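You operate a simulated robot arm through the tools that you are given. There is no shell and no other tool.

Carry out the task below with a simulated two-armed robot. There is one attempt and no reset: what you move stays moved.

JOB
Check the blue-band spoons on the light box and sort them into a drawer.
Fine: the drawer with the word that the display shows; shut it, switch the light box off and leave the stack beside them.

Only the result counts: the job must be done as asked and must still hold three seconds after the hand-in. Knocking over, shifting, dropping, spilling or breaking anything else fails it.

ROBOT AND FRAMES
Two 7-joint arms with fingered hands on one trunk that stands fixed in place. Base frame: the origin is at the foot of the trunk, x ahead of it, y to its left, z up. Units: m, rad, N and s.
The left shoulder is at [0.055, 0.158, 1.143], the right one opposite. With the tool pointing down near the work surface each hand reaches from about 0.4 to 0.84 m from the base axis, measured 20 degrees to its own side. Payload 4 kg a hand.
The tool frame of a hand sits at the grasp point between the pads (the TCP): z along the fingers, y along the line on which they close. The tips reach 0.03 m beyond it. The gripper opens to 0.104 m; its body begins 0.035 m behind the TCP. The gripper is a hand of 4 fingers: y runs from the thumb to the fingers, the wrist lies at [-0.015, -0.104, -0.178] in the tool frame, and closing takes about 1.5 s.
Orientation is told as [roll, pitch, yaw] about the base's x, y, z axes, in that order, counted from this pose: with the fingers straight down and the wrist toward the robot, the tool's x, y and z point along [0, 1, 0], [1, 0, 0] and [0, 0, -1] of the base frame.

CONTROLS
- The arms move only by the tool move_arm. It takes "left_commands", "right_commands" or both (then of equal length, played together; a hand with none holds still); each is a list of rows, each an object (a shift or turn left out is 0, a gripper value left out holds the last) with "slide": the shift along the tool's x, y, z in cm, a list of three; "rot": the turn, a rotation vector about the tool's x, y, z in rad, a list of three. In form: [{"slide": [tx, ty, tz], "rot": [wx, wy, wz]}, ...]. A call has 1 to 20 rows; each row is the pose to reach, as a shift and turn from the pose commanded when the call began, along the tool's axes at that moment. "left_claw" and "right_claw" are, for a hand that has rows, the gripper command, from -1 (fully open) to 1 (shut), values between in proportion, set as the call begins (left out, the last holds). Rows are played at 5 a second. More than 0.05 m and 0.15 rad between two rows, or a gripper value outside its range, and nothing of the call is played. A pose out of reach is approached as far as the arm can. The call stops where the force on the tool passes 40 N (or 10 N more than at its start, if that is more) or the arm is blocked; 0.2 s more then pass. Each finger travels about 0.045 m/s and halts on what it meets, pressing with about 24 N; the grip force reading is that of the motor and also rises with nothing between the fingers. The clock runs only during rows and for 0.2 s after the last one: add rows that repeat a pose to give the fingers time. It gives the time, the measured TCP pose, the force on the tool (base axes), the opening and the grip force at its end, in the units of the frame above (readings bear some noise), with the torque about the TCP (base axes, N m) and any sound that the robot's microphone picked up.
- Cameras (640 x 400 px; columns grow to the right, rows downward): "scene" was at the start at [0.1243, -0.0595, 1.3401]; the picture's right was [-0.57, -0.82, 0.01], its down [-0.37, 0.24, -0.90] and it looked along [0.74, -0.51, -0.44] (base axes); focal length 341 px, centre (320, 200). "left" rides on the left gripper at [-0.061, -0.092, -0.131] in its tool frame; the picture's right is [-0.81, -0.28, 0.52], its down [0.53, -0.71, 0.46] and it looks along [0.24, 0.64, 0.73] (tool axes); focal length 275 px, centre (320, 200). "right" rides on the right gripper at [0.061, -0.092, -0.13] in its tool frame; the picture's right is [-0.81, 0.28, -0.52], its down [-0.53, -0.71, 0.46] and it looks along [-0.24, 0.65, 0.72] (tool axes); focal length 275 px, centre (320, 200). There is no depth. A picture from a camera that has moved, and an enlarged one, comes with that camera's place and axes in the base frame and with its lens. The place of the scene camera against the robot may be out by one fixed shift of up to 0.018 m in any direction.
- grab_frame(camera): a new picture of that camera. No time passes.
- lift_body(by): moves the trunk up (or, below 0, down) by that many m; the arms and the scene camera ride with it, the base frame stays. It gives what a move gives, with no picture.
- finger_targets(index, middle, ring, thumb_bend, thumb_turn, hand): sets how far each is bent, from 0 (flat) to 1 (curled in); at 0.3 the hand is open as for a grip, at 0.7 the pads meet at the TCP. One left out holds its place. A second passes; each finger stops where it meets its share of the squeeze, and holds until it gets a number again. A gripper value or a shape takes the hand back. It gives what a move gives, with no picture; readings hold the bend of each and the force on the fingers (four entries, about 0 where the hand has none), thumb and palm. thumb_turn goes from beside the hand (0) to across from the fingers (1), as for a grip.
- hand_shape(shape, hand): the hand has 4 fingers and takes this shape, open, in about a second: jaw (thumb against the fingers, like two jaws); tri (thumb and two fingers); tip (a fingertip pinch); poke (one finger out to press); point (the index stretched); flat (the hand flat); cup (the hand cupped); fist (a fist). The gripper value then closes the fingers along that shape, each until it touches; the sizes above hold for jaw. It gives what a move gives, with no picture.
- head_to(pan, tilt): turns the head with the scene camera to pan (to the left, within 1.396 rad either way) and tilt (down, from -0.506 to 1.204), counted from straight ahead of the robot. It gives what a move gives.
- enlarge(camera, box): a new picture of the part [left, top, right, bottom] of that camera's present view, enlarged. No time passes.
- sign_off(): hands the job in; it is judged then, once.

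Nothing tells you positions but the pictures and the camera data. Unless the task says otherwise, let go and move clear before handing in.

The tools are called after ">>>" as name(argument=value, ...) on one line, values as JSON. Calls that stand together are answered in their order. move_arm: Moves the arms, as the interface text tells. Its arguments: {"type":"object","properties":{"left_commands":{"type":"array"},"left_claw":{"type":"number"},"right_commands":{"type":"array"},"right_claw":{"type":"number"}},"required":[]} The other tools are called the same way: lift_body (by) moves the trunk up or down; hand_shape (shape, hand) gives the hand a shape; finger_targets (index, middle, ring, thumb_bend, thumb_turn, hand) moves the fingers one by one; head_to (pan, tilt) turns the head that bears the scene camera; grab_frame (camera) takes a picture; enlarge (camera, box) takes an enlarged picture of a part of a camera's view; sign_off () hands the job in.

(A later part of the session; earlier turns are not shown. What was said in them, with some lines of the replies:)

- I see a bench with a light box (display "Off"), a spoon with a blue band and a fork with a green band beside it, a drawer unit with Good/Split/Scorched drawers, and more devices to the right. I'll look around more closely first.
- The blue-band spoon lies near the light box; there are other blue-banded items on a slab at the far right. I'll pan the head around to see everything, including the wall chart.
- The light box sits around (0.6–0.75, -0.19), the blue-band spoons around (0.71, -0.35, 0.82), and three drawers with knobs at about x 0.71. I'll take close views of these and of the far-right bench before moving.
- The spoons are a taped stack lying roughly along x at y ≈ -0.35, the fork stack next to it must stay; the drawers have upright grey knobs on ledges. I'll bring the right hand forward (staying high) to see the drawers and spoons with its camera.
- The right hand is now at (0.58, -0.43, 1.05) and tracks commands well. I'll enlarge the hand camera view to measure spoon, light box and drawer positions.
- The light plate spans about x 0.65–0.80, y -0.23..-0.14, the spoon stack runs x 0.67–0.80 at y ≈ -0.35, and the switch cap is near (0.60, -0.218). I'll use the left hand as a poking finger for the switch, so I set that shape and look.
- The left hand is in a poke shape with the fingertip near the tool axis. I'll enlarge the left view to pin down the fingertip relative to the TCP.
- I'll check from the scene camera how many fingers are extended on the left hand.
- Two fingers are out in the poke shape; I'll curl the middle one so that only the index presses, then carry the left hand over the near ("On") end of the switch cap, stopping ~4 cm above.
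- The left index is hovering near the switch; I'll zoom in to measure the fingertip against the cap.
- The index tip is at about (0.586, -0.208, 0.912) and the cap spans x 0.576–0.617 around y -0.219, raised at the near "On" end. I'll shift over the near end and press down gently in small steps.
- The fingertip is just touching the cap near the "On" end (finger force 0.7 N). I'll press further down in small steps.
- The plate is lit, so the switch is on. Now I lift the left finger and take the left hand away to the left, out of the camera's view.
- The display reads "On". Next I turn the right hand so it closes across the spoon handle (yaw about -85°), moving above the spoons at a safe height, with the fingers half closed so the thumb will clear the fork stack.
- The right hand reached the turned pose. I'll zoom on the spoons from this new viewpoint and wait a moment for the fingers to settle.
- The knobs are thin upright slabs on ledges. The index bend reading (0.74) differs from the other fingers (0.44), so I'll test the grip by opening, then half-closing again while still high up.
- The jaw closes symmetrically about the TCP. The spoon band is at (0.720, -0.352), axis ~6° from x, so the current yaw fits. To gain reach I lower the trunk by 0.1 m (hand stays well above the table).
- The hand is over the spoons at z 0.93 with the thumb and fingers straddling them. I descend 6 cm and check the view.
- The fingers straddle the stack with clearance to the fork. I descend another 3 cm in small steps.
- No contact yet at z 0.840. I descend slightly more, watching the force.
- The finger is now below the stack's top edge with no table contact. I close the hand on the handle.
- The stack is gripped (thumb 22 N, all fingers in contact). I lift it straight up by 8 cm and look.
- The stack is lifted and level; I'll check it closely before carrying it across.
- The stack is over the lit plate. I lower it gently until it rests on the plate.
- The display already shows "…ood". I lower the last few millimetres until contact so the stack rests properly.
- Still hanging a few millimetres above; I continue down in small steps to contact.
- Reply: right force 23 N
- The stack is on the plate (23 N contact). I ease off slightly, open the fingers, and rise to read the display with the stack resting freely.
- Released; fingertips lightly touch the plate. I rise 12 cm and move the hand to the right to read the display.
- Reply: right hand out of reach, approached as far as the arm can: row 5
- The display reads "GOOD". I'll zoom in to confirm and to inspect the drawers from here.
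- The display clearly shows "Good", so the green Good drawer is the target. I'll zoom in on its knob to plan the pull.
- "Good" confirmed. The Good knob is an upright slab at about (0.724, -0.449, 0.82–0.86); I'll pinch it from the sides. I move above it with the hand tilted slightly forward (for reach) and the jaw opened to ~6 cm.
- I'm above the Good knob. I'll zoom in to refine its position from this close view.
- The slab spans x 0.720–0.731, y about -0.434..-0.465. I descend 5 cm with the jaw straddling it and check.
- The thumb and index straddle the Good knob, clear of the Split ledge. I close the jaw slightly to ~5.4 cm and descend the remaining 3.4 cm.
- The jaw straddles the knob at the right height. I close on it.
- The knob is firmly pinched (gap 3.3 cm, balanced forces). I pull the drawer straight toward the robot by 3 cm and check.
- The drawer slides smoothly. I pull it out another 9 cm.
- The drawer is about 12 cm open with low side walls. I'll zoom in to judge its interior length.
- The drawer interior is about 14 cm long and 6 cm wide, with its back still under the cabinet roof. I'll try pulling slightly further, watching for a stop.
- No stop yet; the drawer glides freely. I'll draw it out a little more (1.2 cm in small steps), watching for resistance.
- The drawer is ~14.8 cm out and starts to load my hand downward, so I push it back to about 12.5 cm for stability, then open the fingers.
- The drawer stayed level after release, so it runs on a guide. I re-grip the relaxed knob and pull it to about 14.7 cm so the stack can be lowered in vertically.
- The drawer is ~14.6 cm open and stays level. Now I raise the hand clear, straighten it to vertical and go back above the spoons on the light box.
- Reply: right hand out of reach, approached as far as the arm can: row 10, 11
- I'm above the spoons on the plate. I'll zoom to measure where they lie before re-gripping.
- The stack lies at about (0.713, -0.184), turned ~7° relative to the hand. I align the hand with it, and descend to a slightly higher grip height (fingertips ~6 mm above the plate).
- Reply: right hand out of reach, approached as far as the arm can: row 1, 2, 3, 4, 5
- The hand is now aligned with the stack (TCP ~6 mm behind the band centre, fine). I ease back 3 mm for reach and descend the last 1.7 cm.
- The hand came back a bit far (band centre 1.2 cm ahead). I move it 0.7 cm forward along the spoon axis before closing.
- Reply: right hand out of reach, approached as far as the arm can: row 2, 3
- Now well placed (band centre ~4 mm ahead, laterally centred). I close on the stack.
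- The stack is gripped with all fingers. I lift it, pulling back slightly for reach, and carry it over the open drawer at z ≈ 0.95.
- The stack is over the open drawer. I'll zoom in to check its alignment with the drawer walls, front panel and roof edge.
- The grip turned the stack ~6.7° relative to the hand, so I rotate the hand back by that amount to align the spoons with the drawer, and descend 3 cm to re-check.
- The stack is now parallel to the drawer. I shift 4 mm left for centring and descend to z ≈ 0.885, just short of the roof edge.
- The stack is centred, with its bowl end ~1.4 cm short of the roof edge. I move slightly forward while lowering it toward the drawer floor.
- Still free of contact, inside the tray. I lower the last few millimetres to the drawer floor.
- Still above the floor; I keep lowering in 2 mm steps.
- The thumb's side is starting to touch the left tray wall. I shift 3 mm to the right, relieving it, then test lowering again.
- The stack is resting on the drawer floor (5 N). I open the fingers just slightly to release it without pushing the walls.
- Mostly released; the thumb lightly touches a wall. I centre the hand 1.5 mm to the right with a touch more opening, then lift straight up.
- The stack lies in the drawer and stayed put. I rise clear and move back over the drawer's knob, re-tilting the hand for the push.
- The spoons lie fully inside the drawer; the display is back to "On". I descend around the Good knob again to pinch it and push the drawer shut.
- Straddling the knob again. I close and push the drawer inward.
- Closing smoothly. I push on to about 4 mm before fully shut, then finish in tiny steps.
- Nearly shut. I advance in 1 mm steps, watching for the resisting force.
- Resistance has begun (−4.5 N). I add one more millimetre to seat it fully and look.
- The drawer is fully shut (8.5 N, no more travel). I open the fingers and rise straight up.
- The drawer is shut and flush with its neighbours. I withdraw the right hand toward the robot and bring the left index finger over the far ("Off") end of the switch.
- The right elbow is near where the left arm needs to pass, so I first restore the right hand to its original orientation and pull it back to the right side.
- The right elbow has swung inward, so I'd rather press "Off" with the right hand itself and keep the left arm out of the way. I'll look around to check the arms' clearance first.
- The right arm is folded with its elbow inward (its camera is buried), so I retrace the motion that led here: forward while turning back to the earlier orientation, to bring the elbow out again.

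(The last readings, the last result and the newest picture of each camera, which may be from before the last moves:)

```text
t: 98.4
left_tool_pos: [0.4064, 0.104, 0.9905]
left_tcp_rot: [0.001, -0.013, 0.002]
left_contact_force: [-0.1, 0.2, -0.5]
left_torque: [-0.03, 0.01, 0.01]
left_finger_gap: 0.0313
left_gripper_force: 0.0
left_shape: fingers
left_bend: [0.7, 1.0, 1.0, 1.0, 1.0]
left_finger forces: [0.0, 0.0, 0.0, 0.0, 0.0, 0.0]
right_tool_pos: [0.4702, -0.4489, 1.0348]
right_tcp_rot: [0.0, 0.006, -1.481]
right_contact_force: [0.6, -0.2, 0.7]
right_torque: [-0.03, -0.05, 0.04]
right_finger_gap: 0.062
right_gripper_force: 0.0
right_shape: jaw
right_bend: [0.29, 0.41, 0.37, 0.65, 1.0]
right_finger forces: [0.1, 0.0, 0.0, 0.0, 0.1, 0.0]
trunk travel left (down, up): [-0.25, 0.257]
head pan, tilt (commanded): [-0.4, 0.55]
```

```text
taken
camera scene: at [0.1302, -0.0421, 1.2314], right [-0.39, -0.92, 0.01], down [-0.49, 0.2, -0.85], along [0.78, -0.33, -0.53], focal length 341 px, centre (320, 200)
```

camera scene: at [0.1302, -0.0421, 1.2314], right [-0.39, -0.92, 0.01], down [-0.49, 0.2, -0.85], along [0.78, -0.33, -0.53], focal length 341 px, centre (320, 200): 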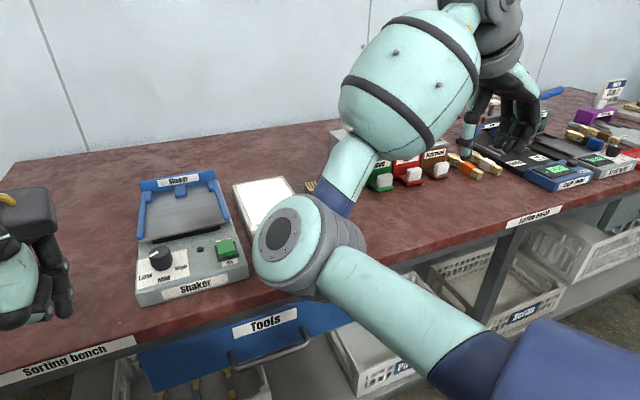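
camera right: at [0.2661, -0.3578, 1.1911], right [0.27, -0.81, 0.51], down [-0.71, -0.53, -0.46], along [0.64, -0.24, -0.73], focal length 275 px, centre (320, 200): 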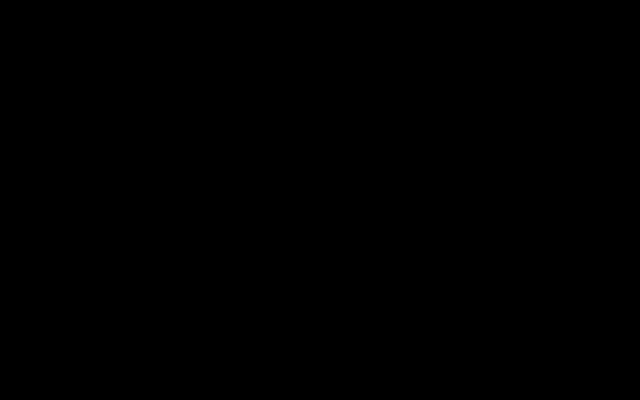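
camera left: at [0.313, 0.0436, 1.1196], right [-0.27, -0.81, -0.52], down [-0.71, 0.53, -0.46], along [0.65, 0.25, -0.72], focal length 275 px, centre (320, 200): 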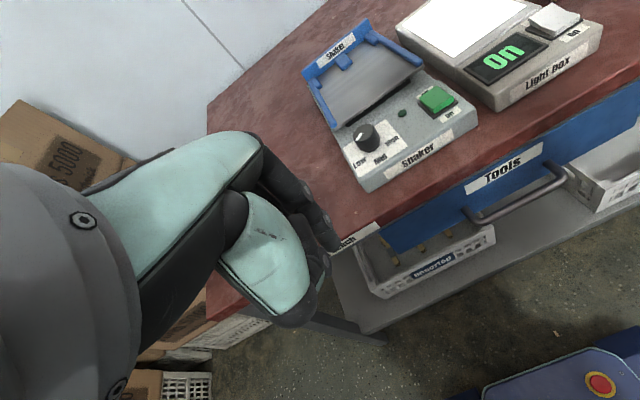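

>>> move_arm(right_commands=[{"slide": [4, -1.3, 1.0]}, {"slide": [8, -2.6, 2.0]}, {"slide": [12, -3.9, 3.0]}, {"slide": [16, -5.1, 4.5]}, {"slide": [20, -6.4, 6.0]}, {"slide": [23.5, -7.6, 7.5]}, {"slide": [23.5, -7.6, 7.5]}])

>>> move_arm(right_commands=[{"slide": [-1.2, 0.7, 0], "rot": [0, 0, -0.148]}, {"slide": [-2.4, 1.4, 0], "rot": [0, 0, -0.296]}, {"slide": [-3.7, 2.0, 0], "rot": [0, 0, -0.444]}, {"slide": [-5.0, 2.7, 0], "rot": [0, 0, -0.592]}, {"slide": [-6.2, 3.4, 0], "rot": [0, 0, -0.74]}, {"slide": [-7.5, 4.1, 0], "rot": [0, 0, -0.888]}, {"slide": [-8.8, 4.8, 0], "rot": [0, 0, -1.036]}, {"slide": [-10.0, 5.5, 0], "rot": [0, 0, -1.184]}, {"slide": [-11.3, 6.2, 0], "rot": [0, 0, -1.332]}, {"slide": [-12.6, 6.9, 0], "rot": [0, 0, -1.48]}, {"slide": [-12.6, 6.9, 0], "rot": [0, 0, -1.48]}])

>>> grab_frame(camera="scene")

>>> grab_frame(camera="right")

```text
t: 100.0
left_tool_pos: [0.4062, 0.1039, 0.9908]
left_tcp_rot: [0.002, -0.013, -0.002]
left_contact_force: [-0.5, 0.0, 0.8]
left_torque: [0.0, -0.04, 0.04]
left_finger_gap: 0.0313
left_gripper_force: 0.1
left_shape: fingers
left_bend: [0.7, 1.0, 1.0, 1.0, 1.0]
left_finger forces: [0.0, 0.1, 0.0, 0.0, 0.0, 0.0]
right_tool_pos: [0.6985, -0.3504, 0.9641]
right_tcp_rot: [-0.001, 0.008, -1.484]
right_contact_force: [-0.5, -0.4, 0.2]
right_torque: [-0.02, -0.04, 0.0]
right_finger_gap: 0.0623
right_gripper_force: 0.0
right_shape: jaw
right_bend: [0.29, 0.41, 0.37, 0.65, 1.0]
right_finger forces: [0.0, 0.0, 0.0, 0.0, 0.0, 0.0]
trunk travel left (down, up): [-0.25, 0.257]
head pan, tilt (commanded): [-0.4, 0.55]
```

```text
t: 102.4
left_tool_pos: [0.4069, 0.1034, 0.9912]
left_tcp_rot: [-0.002, -0.01, 0.002]
left_contact_force: [-0.2, -0.3, 0.8]
left_torque: [0.01, -0.01, 0.03]
left_finger_gap: 0.0312
left_gripper_force: 0.1
left_shape: fingers
left_bend: [0.7, 1.0, 1.0, 1.0, 1.0]
left_finger forces: [0.0, 0.1, 0.0, 0.1, 0.0, 0.0]
right_tool_pos: [0.578, -0.4318, 0.9606]
right_tcp_rot: [0.006, 0.003, 0.0]
right_contact_force: [0.3, 0.1, -0.5]
right_torque: [-0.02, 0.02, -0.05]
right_finger_gap: 0.0623
right_gripper_force: 0.1
right_shape: jaw
right_bend: [0.29, 0.41, 0.37, 0.65, 1.0]
right_finger forces: [0.1, 0.1, 0.0, 0.0, 0.0, 0.0]
trunk travel left (down, up): [-0.25, 0.257]
head pan, tilt (commanded): [-0.4, 0.55]
```

```text
taken
camera scene: at [0.1303, -0.0428, 1.2314], right [-0.39, -0.92, 0.0], down [-0.49, 0.2, -0.85], along [0.78, -0.33, -0.53], focal length 341 px, centre (320, 200)
```

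scene: 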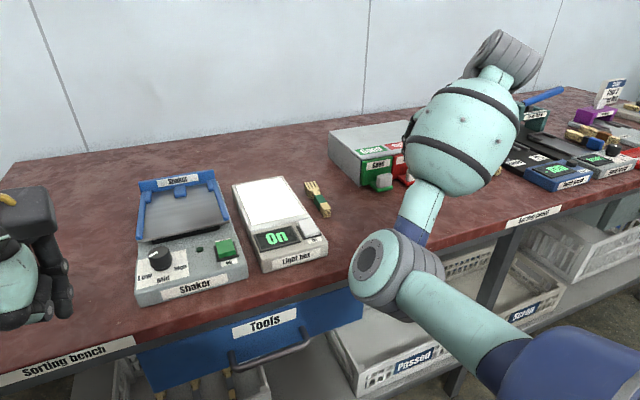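

```text
taken
camera right: at [0.4858, -0.3713, 1.0909], right [0.28, -0.81, 0.51], down [-0.71, -0.53, -0.46], along [0.64, -0.24, -0.73], focal length 275 px, centre (320, 200)
```

right: 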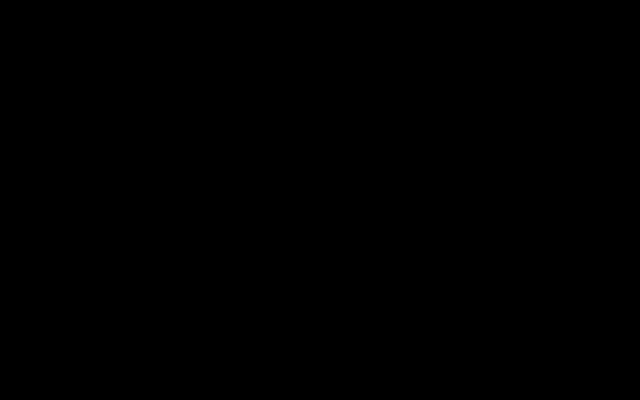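

The elbow is lower but the right forearm still sits near the light box side. I move the right hand further to the right and up, giving the left arm room.

>>> move_arm(right_commands=[{"slide": [-1, -0.5, -3]}, {"slide": [-3.5, -1.5, -5.5]}, {"slide": [-6.5, -2.5, -8]}, {"slide": [-10, -3.5, -9]}, {"slide": [-13.5, -4.5, -9]}, {"slide": [-17, -5, -9]}, {"slide": [-17, -5, -9]}])

>>> grab_frame(camera="scene")

>>> grab_frame(camera="left")

```text
t: 104.0
left_tool_pos: [0.4067, 0.1048, 0.9914]
left_tcp_rot: [0.0, -0.012, 0.002]
left_contact_force: [0.1, 0.1, 0.4]
left_torque: [0.01, 0.02, 0.0]
left_finger_gap: 0.031
left_gripper_force: 0.1
left_shape: fingers
left_bend: [0.7, 1.0, 1.0, 1.0, 1.0]
left_finger forces: [0.0, 0.0, 0.0, 0.0, 0.0, 0.1]
right_tool_pos: [0.528, -0.6017, 1.0499]
right_tcp_rot: [0.003, 0.0, 0.0]
right_contact_force: [-0.7, -0.7, 0.0]
right_torque: [0.0, -0.01, 0.03]
right_finger_gap: 0.0622
right_gripper_force: 0.1
right_shape: jaw
right_bend: [0.29, 0.41, 0.37, 0.65, 1.0]
right_finger forces: [0.0, 0.0, 0.0, 0.0, 0.0, 0.0]
trunk travel left (down, up): [-0.25, 0.257]
head pan, tilt (commanded): [-0.4, 0.55]
```

```text
taken
camera scene: at [0.1306, -0.0413, 1.2314], right [-0.39, -0.92, 0.01], down [-0.49, 0.2, -0.85], along [0.78, -0.33, -0.53], focal length 341 px, centre (320, 200)
```

scene: 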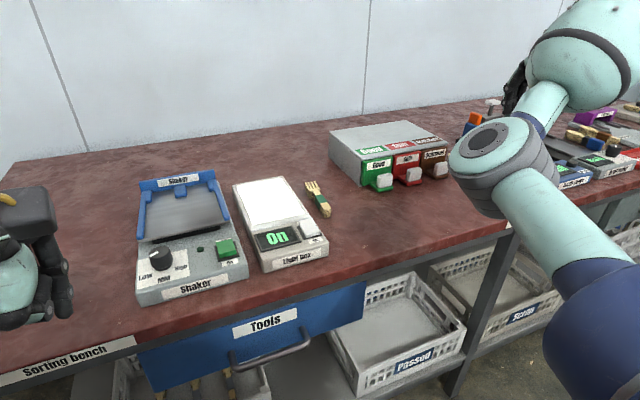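

```text
taken
camera left: at [0.3133, 0.0444, 1.1195], right [-0.27, -0.81, -0.52], down [-0.71, 0.53, -0.46], along [0.65, 0.24, -0.72], focal length 275 px, centre (320, 200)
```

left: 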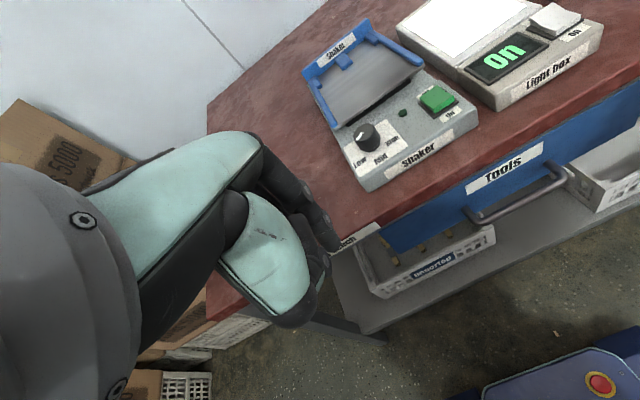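

The workspace is clear now and all drawers look shut. I bring the left index finger above the far ("Off") end of the switch, staying high until over it.

>>> move_arm(left_commands=[{"slide": [-2, 1, -2]}, {"slide": [-6, 3.5, -3]}, {"slide": [-10, 6, -3]}, {"slide": [-14, 8.5, -3]}, {"slide": [-18, 11, -3]}, {"slide": [-22, 13.5, -3]}, {"slide": [-26, 16, -2]}, {"slide": [-29.5, 18, 0]}, {"slide": [-32, 19.6, 2.5]}, {"slide": [-32, 19.6, 5]}, {"slide": [-32, 19.6, 5]}])

>>> enlarge(camera="left", box=[270, 170, 430, 330])

>>> grab_frame(camera="scene")

```text
t: 106.4
left_tool_pos: [0.6015, -0.2186, 0.9427]
left_tcp_rot: [-0.002, -0.013, 0.004]
left_contact_force: [0.2, 0.2, -0.9]
left_torque: [-0.02, -0.01, -0.02]
left_finger_gap: 0.0312
left_gripper_force: 0.3
left_shape: fingers
left_bend: [0.7, 1.0, 1.0, 1.0, 1.0]
left_finger forces: [0.1, 0.1, 0.0, 0.0, 0.1, 0.1]
right_tool_pos: [0.5287, -0.6015, 1.0495]
right_tcp_rot: [0.004, 0.003, -0.001]
right_contact_force: [0.5, 0.6, -0.3]
right_torque: [0.0, 0.03, 0.01]
right_finger_gap: 0.0622
right_gripper_force: 0.0
right_shape: jaw
right_bend: [0.29, 0.41, 0.37, 0.65, 1.0]
right_finger forces: [0.1, 0.0, 0.0, 0.0, 0.1, 0.0]
trunk travel left (down, up): [-0.25, 0.257]
head pan, tilt (commanded): [-0.4, 0.55]
```

```text
2.50 times, centred on (350, 250) of left
camera zoom: at [0.5099, -0.2785, 1.0723], right [-0.27, -0.81, -0.52], down [-0.71, 0.53, -0.46], along [0.65, 0.25, -0.72], focal length 688 px, centre (245, 75)
```

zoom: 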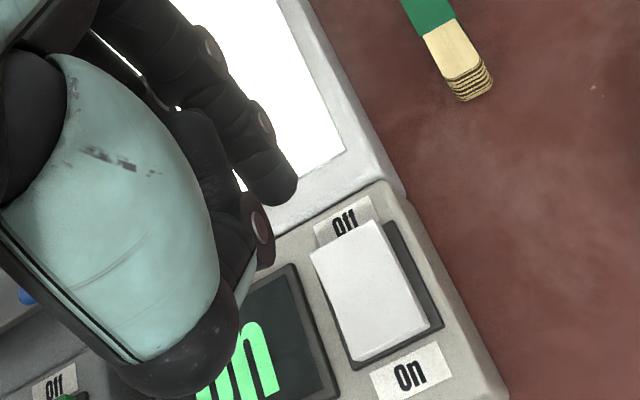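

```text
taken
camera scene: at [0.1299, -0.0426, 1.2314], right [-0.39, -0.92, 0.0], down [-0.49, 0.2, -0.85], along [0.78, -0.33, -0.53], focal length 341 px, centre (320, 200)
```

scene: 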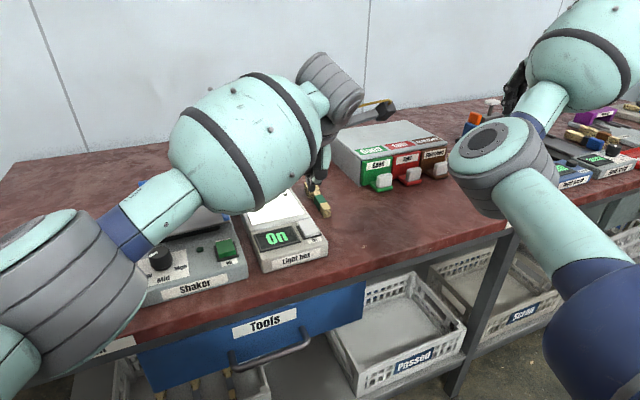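

The cap's far edge is near (0.617, -0.215); my fingertip is at about (0.6065, -0.2226). I shift onto the far third of the cap and descend.

>>> move_arm(left_commands=[{"slide": [0.5, 0.3, 1]}, {"slide": [0.5, 0.3, 3]}, {"slide": [0.5, 0.3, 4.5]}, {"slide": [0.5, 0.3, 5.3]}, {"slide": [0.5, 0.3, 5.3]}])

>>> enlarge(camera="left", box=[270, 170, 430, 330])

>>> enlarge(camera="scene", box=[220, 160, 360, 290])

```text
t: 107.6
left_tool_pos: [0.6063, -0.2114, 0.8915]
left_tcp_rot: [0.0, -0.014, 0.002]
left_contact_force: [-0.1, 0.7, -0.7]
left_torque: [-0.04, -0.04, 0.02]
left_finger_gap: 0.031
left_gripper_force: 0.1
left_shape: fingers
left_bend: [0.7, 1.0, 1.0, 1.0, 1.0]
left_finger forces: [0.0, 0.1, 0.0, 0.0, 0.1, 0.0]
right_tool_pos: [0.5286, -0.6023, 1.0493]
right_tcp_rot: [0.006, 0.002, -0.001]
right_contact_force: [0.0, -0.2, -0.6]
right_torque: [0.0, -0.03, 0.01]
right_finger_gap: 0.0621
right_gripper_force: 0.0
right_shape: jaw
right_bend: [0.29, 0.41, 0.37, 0.65, 1.0]
right_finger forces: [0.1, 0.0, 0.0, 0.0, 0.0, 0.0]
trunk travel left (down, up): [-0.25, 0.257]
head pan, tilt (commanded): [-0.4, 0.55]
```

```text
2.50 times, centred on (350, 250) of left
camera zoom: at [0.5135, -0.2721, 1.0202], right [-0.27, -0.81, -0.52], down [-0.71, 0.53, -0.46], along [0.65, 0.24, -0.72], focal length 688 px, centre (245, 75)
```

zoom: 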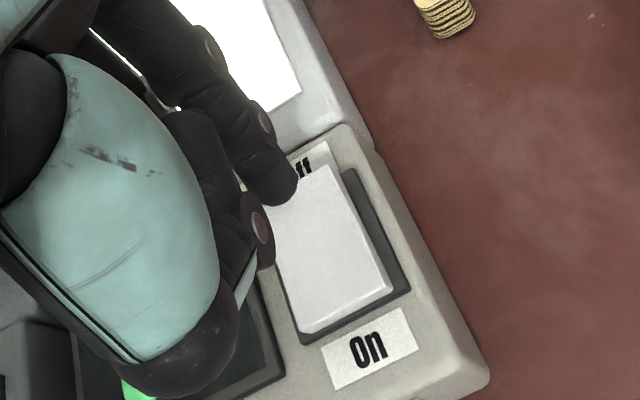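

```text
3.08 times, centred on (290, 225) of scene
camera zoom: at [0.1302, -0.0422, 1.2314], right [-0.39, -0.92, 0.01], down [-0.49, 0.2, -0.85], along [0.78, -0.33, -0.53], focal length 1049 px, centre (412, 123)
```

zoom: 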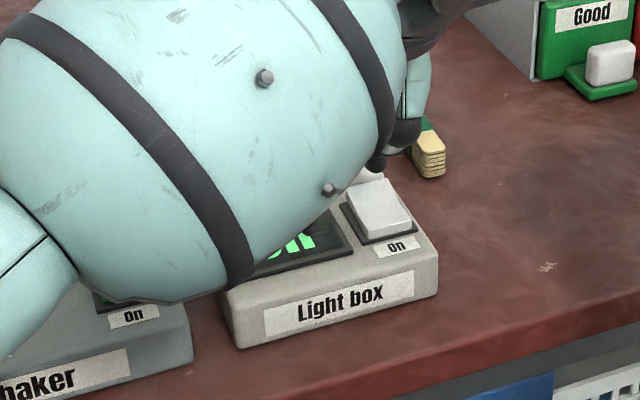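

Fingertip is ~1 cm above the cap's far end. I centre it by 3 mm and press down in small steps.

>>> move_arm(left_commands=[{"slide": [-0.3, -0.3, 0]}, {"slide": [-0.3, -0.3, 0.5]}, {"slide": [-0.3, -0.3, 0.9]}, {"slide": [-0.3, -0.3, 1.2]}, {"slide": [-0.3, -0.3, 1.5]}, {"slide": [-0.3, -0.3, 1.5]}])

>>> enlarge(camera="left", box=[230, 130, 430, 330])

```text
t: 109.0
left_tool_pos: [0.6053, -0.2138, 0.8767]
left_tcp_rot: [0.0, -0.012, 0.001]
left_contact_force: [1.2, 0.4, 1.5]
left_torque: [-0.03, -0.05, 0.01]
left_finger_gap: 0.0311
left_gripper_force: 0.9
left_shape: fingers
left_bend: [0.7, 1.0, 1.0, 1.0, 1.0]
left_finger forces: [1.8, 0.0, 0.0, 0.0, 0.0, 0.1]
right_tool_pos: [0.5276, -0.6007, 1.0505]
right_tcp_rot: [0.005, 0.002, -0.003]
right_contact_force: [-0.6, 0.3, 1.3]
right_torque: [-0.03, 0.02, 0.02]
right_finger_gap: 0.0622
right_gripper_force: 0.1
right_shape: jaw
right_bend: [0.29, 0.41, 0.37, 0.65, 1.0]
right_finger forces: [0.0, 0.0, 0.0, 0.1, 0.0, 0.0]
trunk travel left (down, up): [-0.25, 0.257]
head pan, tilt (commanded): [-0.4, 0.55]
```

```text
2.00 times, centred on (330, 230) of left
camera zoom: at [0.5108, -0.2749, 1.0051], right [-0.27, -0.81, -0.52], down [-0.71, 0.53, -0.46], along [0.65, 0.24, -0.72], focal length 551 px, centre (300, 140)
```

zoom: 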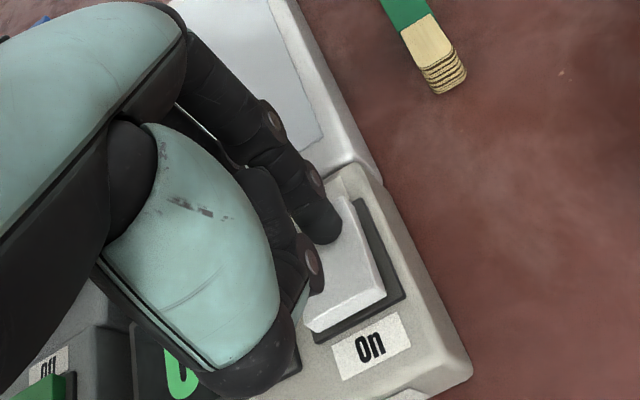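

The plate has gone dark, so the rocker has flipped. I press 3 mm more to seat it, then lift straight up and read the display.

>>> move_arm(left_commands=[{"slide": [0, 0, 0.3]}, {"slide": [0, 0, 0.3]}])

>>> move_arm(left_commands=[{"slide": [0, 0, -2]}, {"slide": [0, 0, -5]}, {"slide": [0, 0, -8]}, {"slide": [3, -1.5, -10]}, {"slide": [7, -4, -11]}, {"slide": [11, -6.5, -11]}, {"slide": [15, -9, -11]}, {"slide": [19, -11.5, -11]}, {"slide": [23, -14, -11]}, {"slide": [27, -16.5, -11]}, {"slide": [31, -19, -11]}, {"slide": [31, -19, -11]}])

>>> grab_frame(camera="scene")

>>> enlarge(camera="scene", box=[220, 110, 460, 290])

```text
t: 109.6
left_tool_pos: [0.6042, -0.2143, 0.8762]
left_tcp_rot: [-0.003, -0.017, 0.002]
left_contact_force: [4.8, -0.5, 18.0]
left_torque: [-0.15, -0.3, 0.05]
left_finger_gap: 0.0309
left_gripper_force: 9.4
left_shape: fingers
left_bend: [0.7, 1.0, 1.0, 1.0, 1.0]
left_finger forces: [18.6, 0.0, 0.0, 0.1, 0.0, 0.0]
right_tool_pos: [0.5266, -0.6025, 1.0508]
right_tcp_rot: [0.003, -0.001, -0.001]
right_contact_force: [0.2, 0.1, -0.1]
right_torque: [0.0, -0.01, -0.01]
right_finger_gap: 0.0623
right_gripper_force: 0.0
right_shape: jaw
right_bend: [0.29, 0.41, 0.37, 0.65, 1.0]
right_finger forces: [0.0, 0.0, 0.0, 0.1, 0.1, 0.1]
trunk travel left (down, up): [-0.25, 0.257]
head pan, tilt (commanded): [-0.4, 0.55]
```

```text
t: 112.2
left_tool_pos: [0.4121, 0.0965, 0.9799]
left_tcp_rot: [-0.001, -0.014, 0.001]
left_contact_force: [0.4, -0.1, -0.3]
left_torque: [0.01, 0.0, -0.01]
left_finger_gap: 0.0312
left_gripper_force: 0.1
left_shape: fingers
left_bend: [0.7, 1.0, 1.0, 1.0, 1.0]
left_finger forces: [0.1, 0.0, 0.1, 0.0, 0.0, 0.0]
right_tool_pos: [0.5278, -0.6032, 1.0497]
right_tcp_rot: [0.006, 0.002, -0.002]
right_contact_force: [0.9, 0.1, -0.5]
right_torque: [0.03, -0.03, -0.01]
right_finger_gap: 0.062
right_gripper_force: 0.1
right_shape: jaw
right_bend: [0.29, 0.41, 0.37, 0.65, 1.0]
right_finger forces: [0.0, 0.0, 0.1, 0.1, 0.1, 0.0]
trunk travel left (down, up): [-0.25, 0.257]
head pan, tilt (commanded): [-0.4, 0.55]
```

```text
taken
camera scene: at [0.1308, -0.0432, 1.2313], right [-0.39, -0.92, 0.0], down [-0.49, 0.2, -0.85], along [0.78, -0.33, -0.53], focal length 341 px, centre (320, 200)
```

scene: 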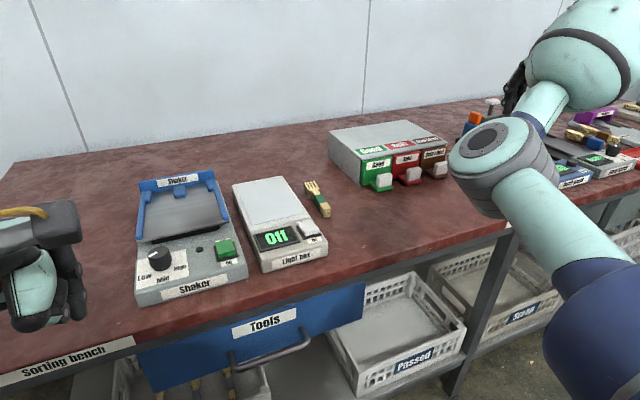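

```text
2.22 times, centred on (340, 200) of scene
camera zoom: at [0.1308, -0.0432, 1.2313], right [-0.39, -0.92, 0.0], down [-0.49, 0.2, -0.85], along [0.78, -0.33, -0.53], focal length 758 px, centre (276, 200)
```

zoom: 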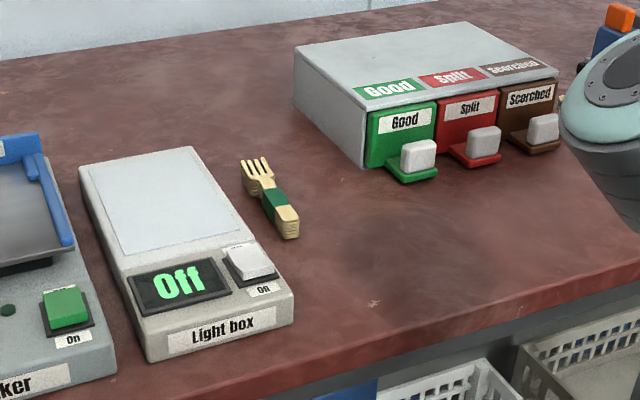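

The display reads "Off", the fork stack is untouched. I'll zoom in one last time on the drawers to confirm that Good is flush.

>>> enlarge(camera="scene", box=[320, 110, 460, 210])

>>> head_to(pan=-0.75, tilt=0.5)

>>> grab_frame(camera="scene")

```text
4.00 times, centred on (390, 160) of scene
camera zoom: at [0.1308, -0.0432, 1.2313], right [-0.39, -0.92, 0.0], down [-0.49, 0.2, -0.85], along [0.78, -0.33, -0.53], focal length 1364 px, centre (40, 360)
```

zoom: 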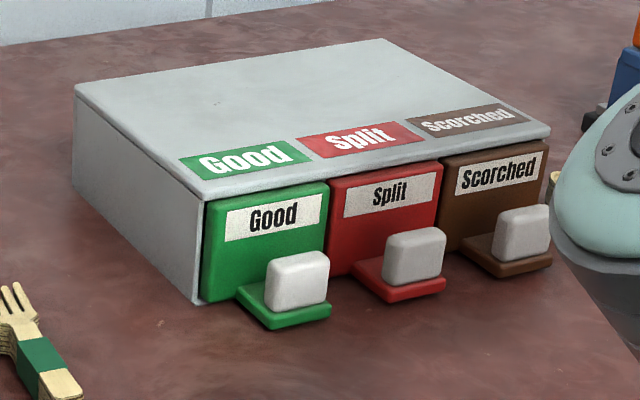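

```text
t: 113.0
left_tool_pos: [0.4111, 0.0984, 0.9796]
left_tcp_rot: [-0.001, -0.012, 0.003]
left_contact_force: [-0.1, -1.0, 0.9]
left_torque: [0.02, 0.02, 0.0]
left_finger_gap: 0.0316
left_gripper_force: 0.1
left_shape: fingers
left_bend: [0.7, 1.0, 1.0, 1.0, 1.0]
left_finger forces: [0.0, 0.0, 0.1, 0.0, 0.1, 0.0]
right_tool_pos: [0.5274, -0.6024, 1.05]
right_tcp_rot: [0.006, 0.002, -0.002]
right_contact_force: [0.1, -0.5, 0.1]
right_torque: [0.02, -0.01, 0.01]
right_finger_gap: 0.062
right_gripper_force: 0.0
right_shape: jaw
right_bend: [0.29, 0.41, 0.37, 0.65, 1.0]
right_finger forces: [0.1, 0.1, 0.0, 0.0, 0.1, 0.0]
trunk travel left (down, up): [-0.25, 0.257]
head pan, tilt (commanded): [-0.75, 0.499]
```

```text
taken
camera scene: at [0.114, -0.0693, 1.2362], right [-0.68, -0.73, 0.01], down [-0.36, 0.33, -0.87], along [0.64, -0.6, -0.49], focal length 341 px, centre (320, 200)
```

scene: 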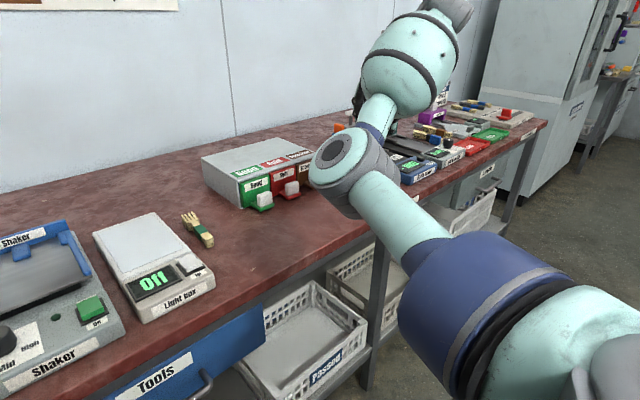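

The blue-band spoons are in the Good drawer, which is shut flush. The light box reads "Off", the fork stack lies where it was, and both hands are clear, so I hand the job in.

>>> sign_off()

```text
The job is handed in.
```

I checked the blue-band spoons on the light box, and the display read "Good". They are now in the Good drawer, and the job is handed in.

- **Drawer:** it is pushed fully shut and sits flush with its neighbours.
- **Light box:** it is switched off and the display reads "Off".
- **Fork stack:** the green-band forks beside the spoons were left untouched.
- **Hands:** both arms are clear of the bench and holding nothing.

In my last pictures nothing on the left of the bench or in the drawer area looked moved. The right arm partly hid the items on the far right, but it touched nothing there. The hand-in returned no verdict.
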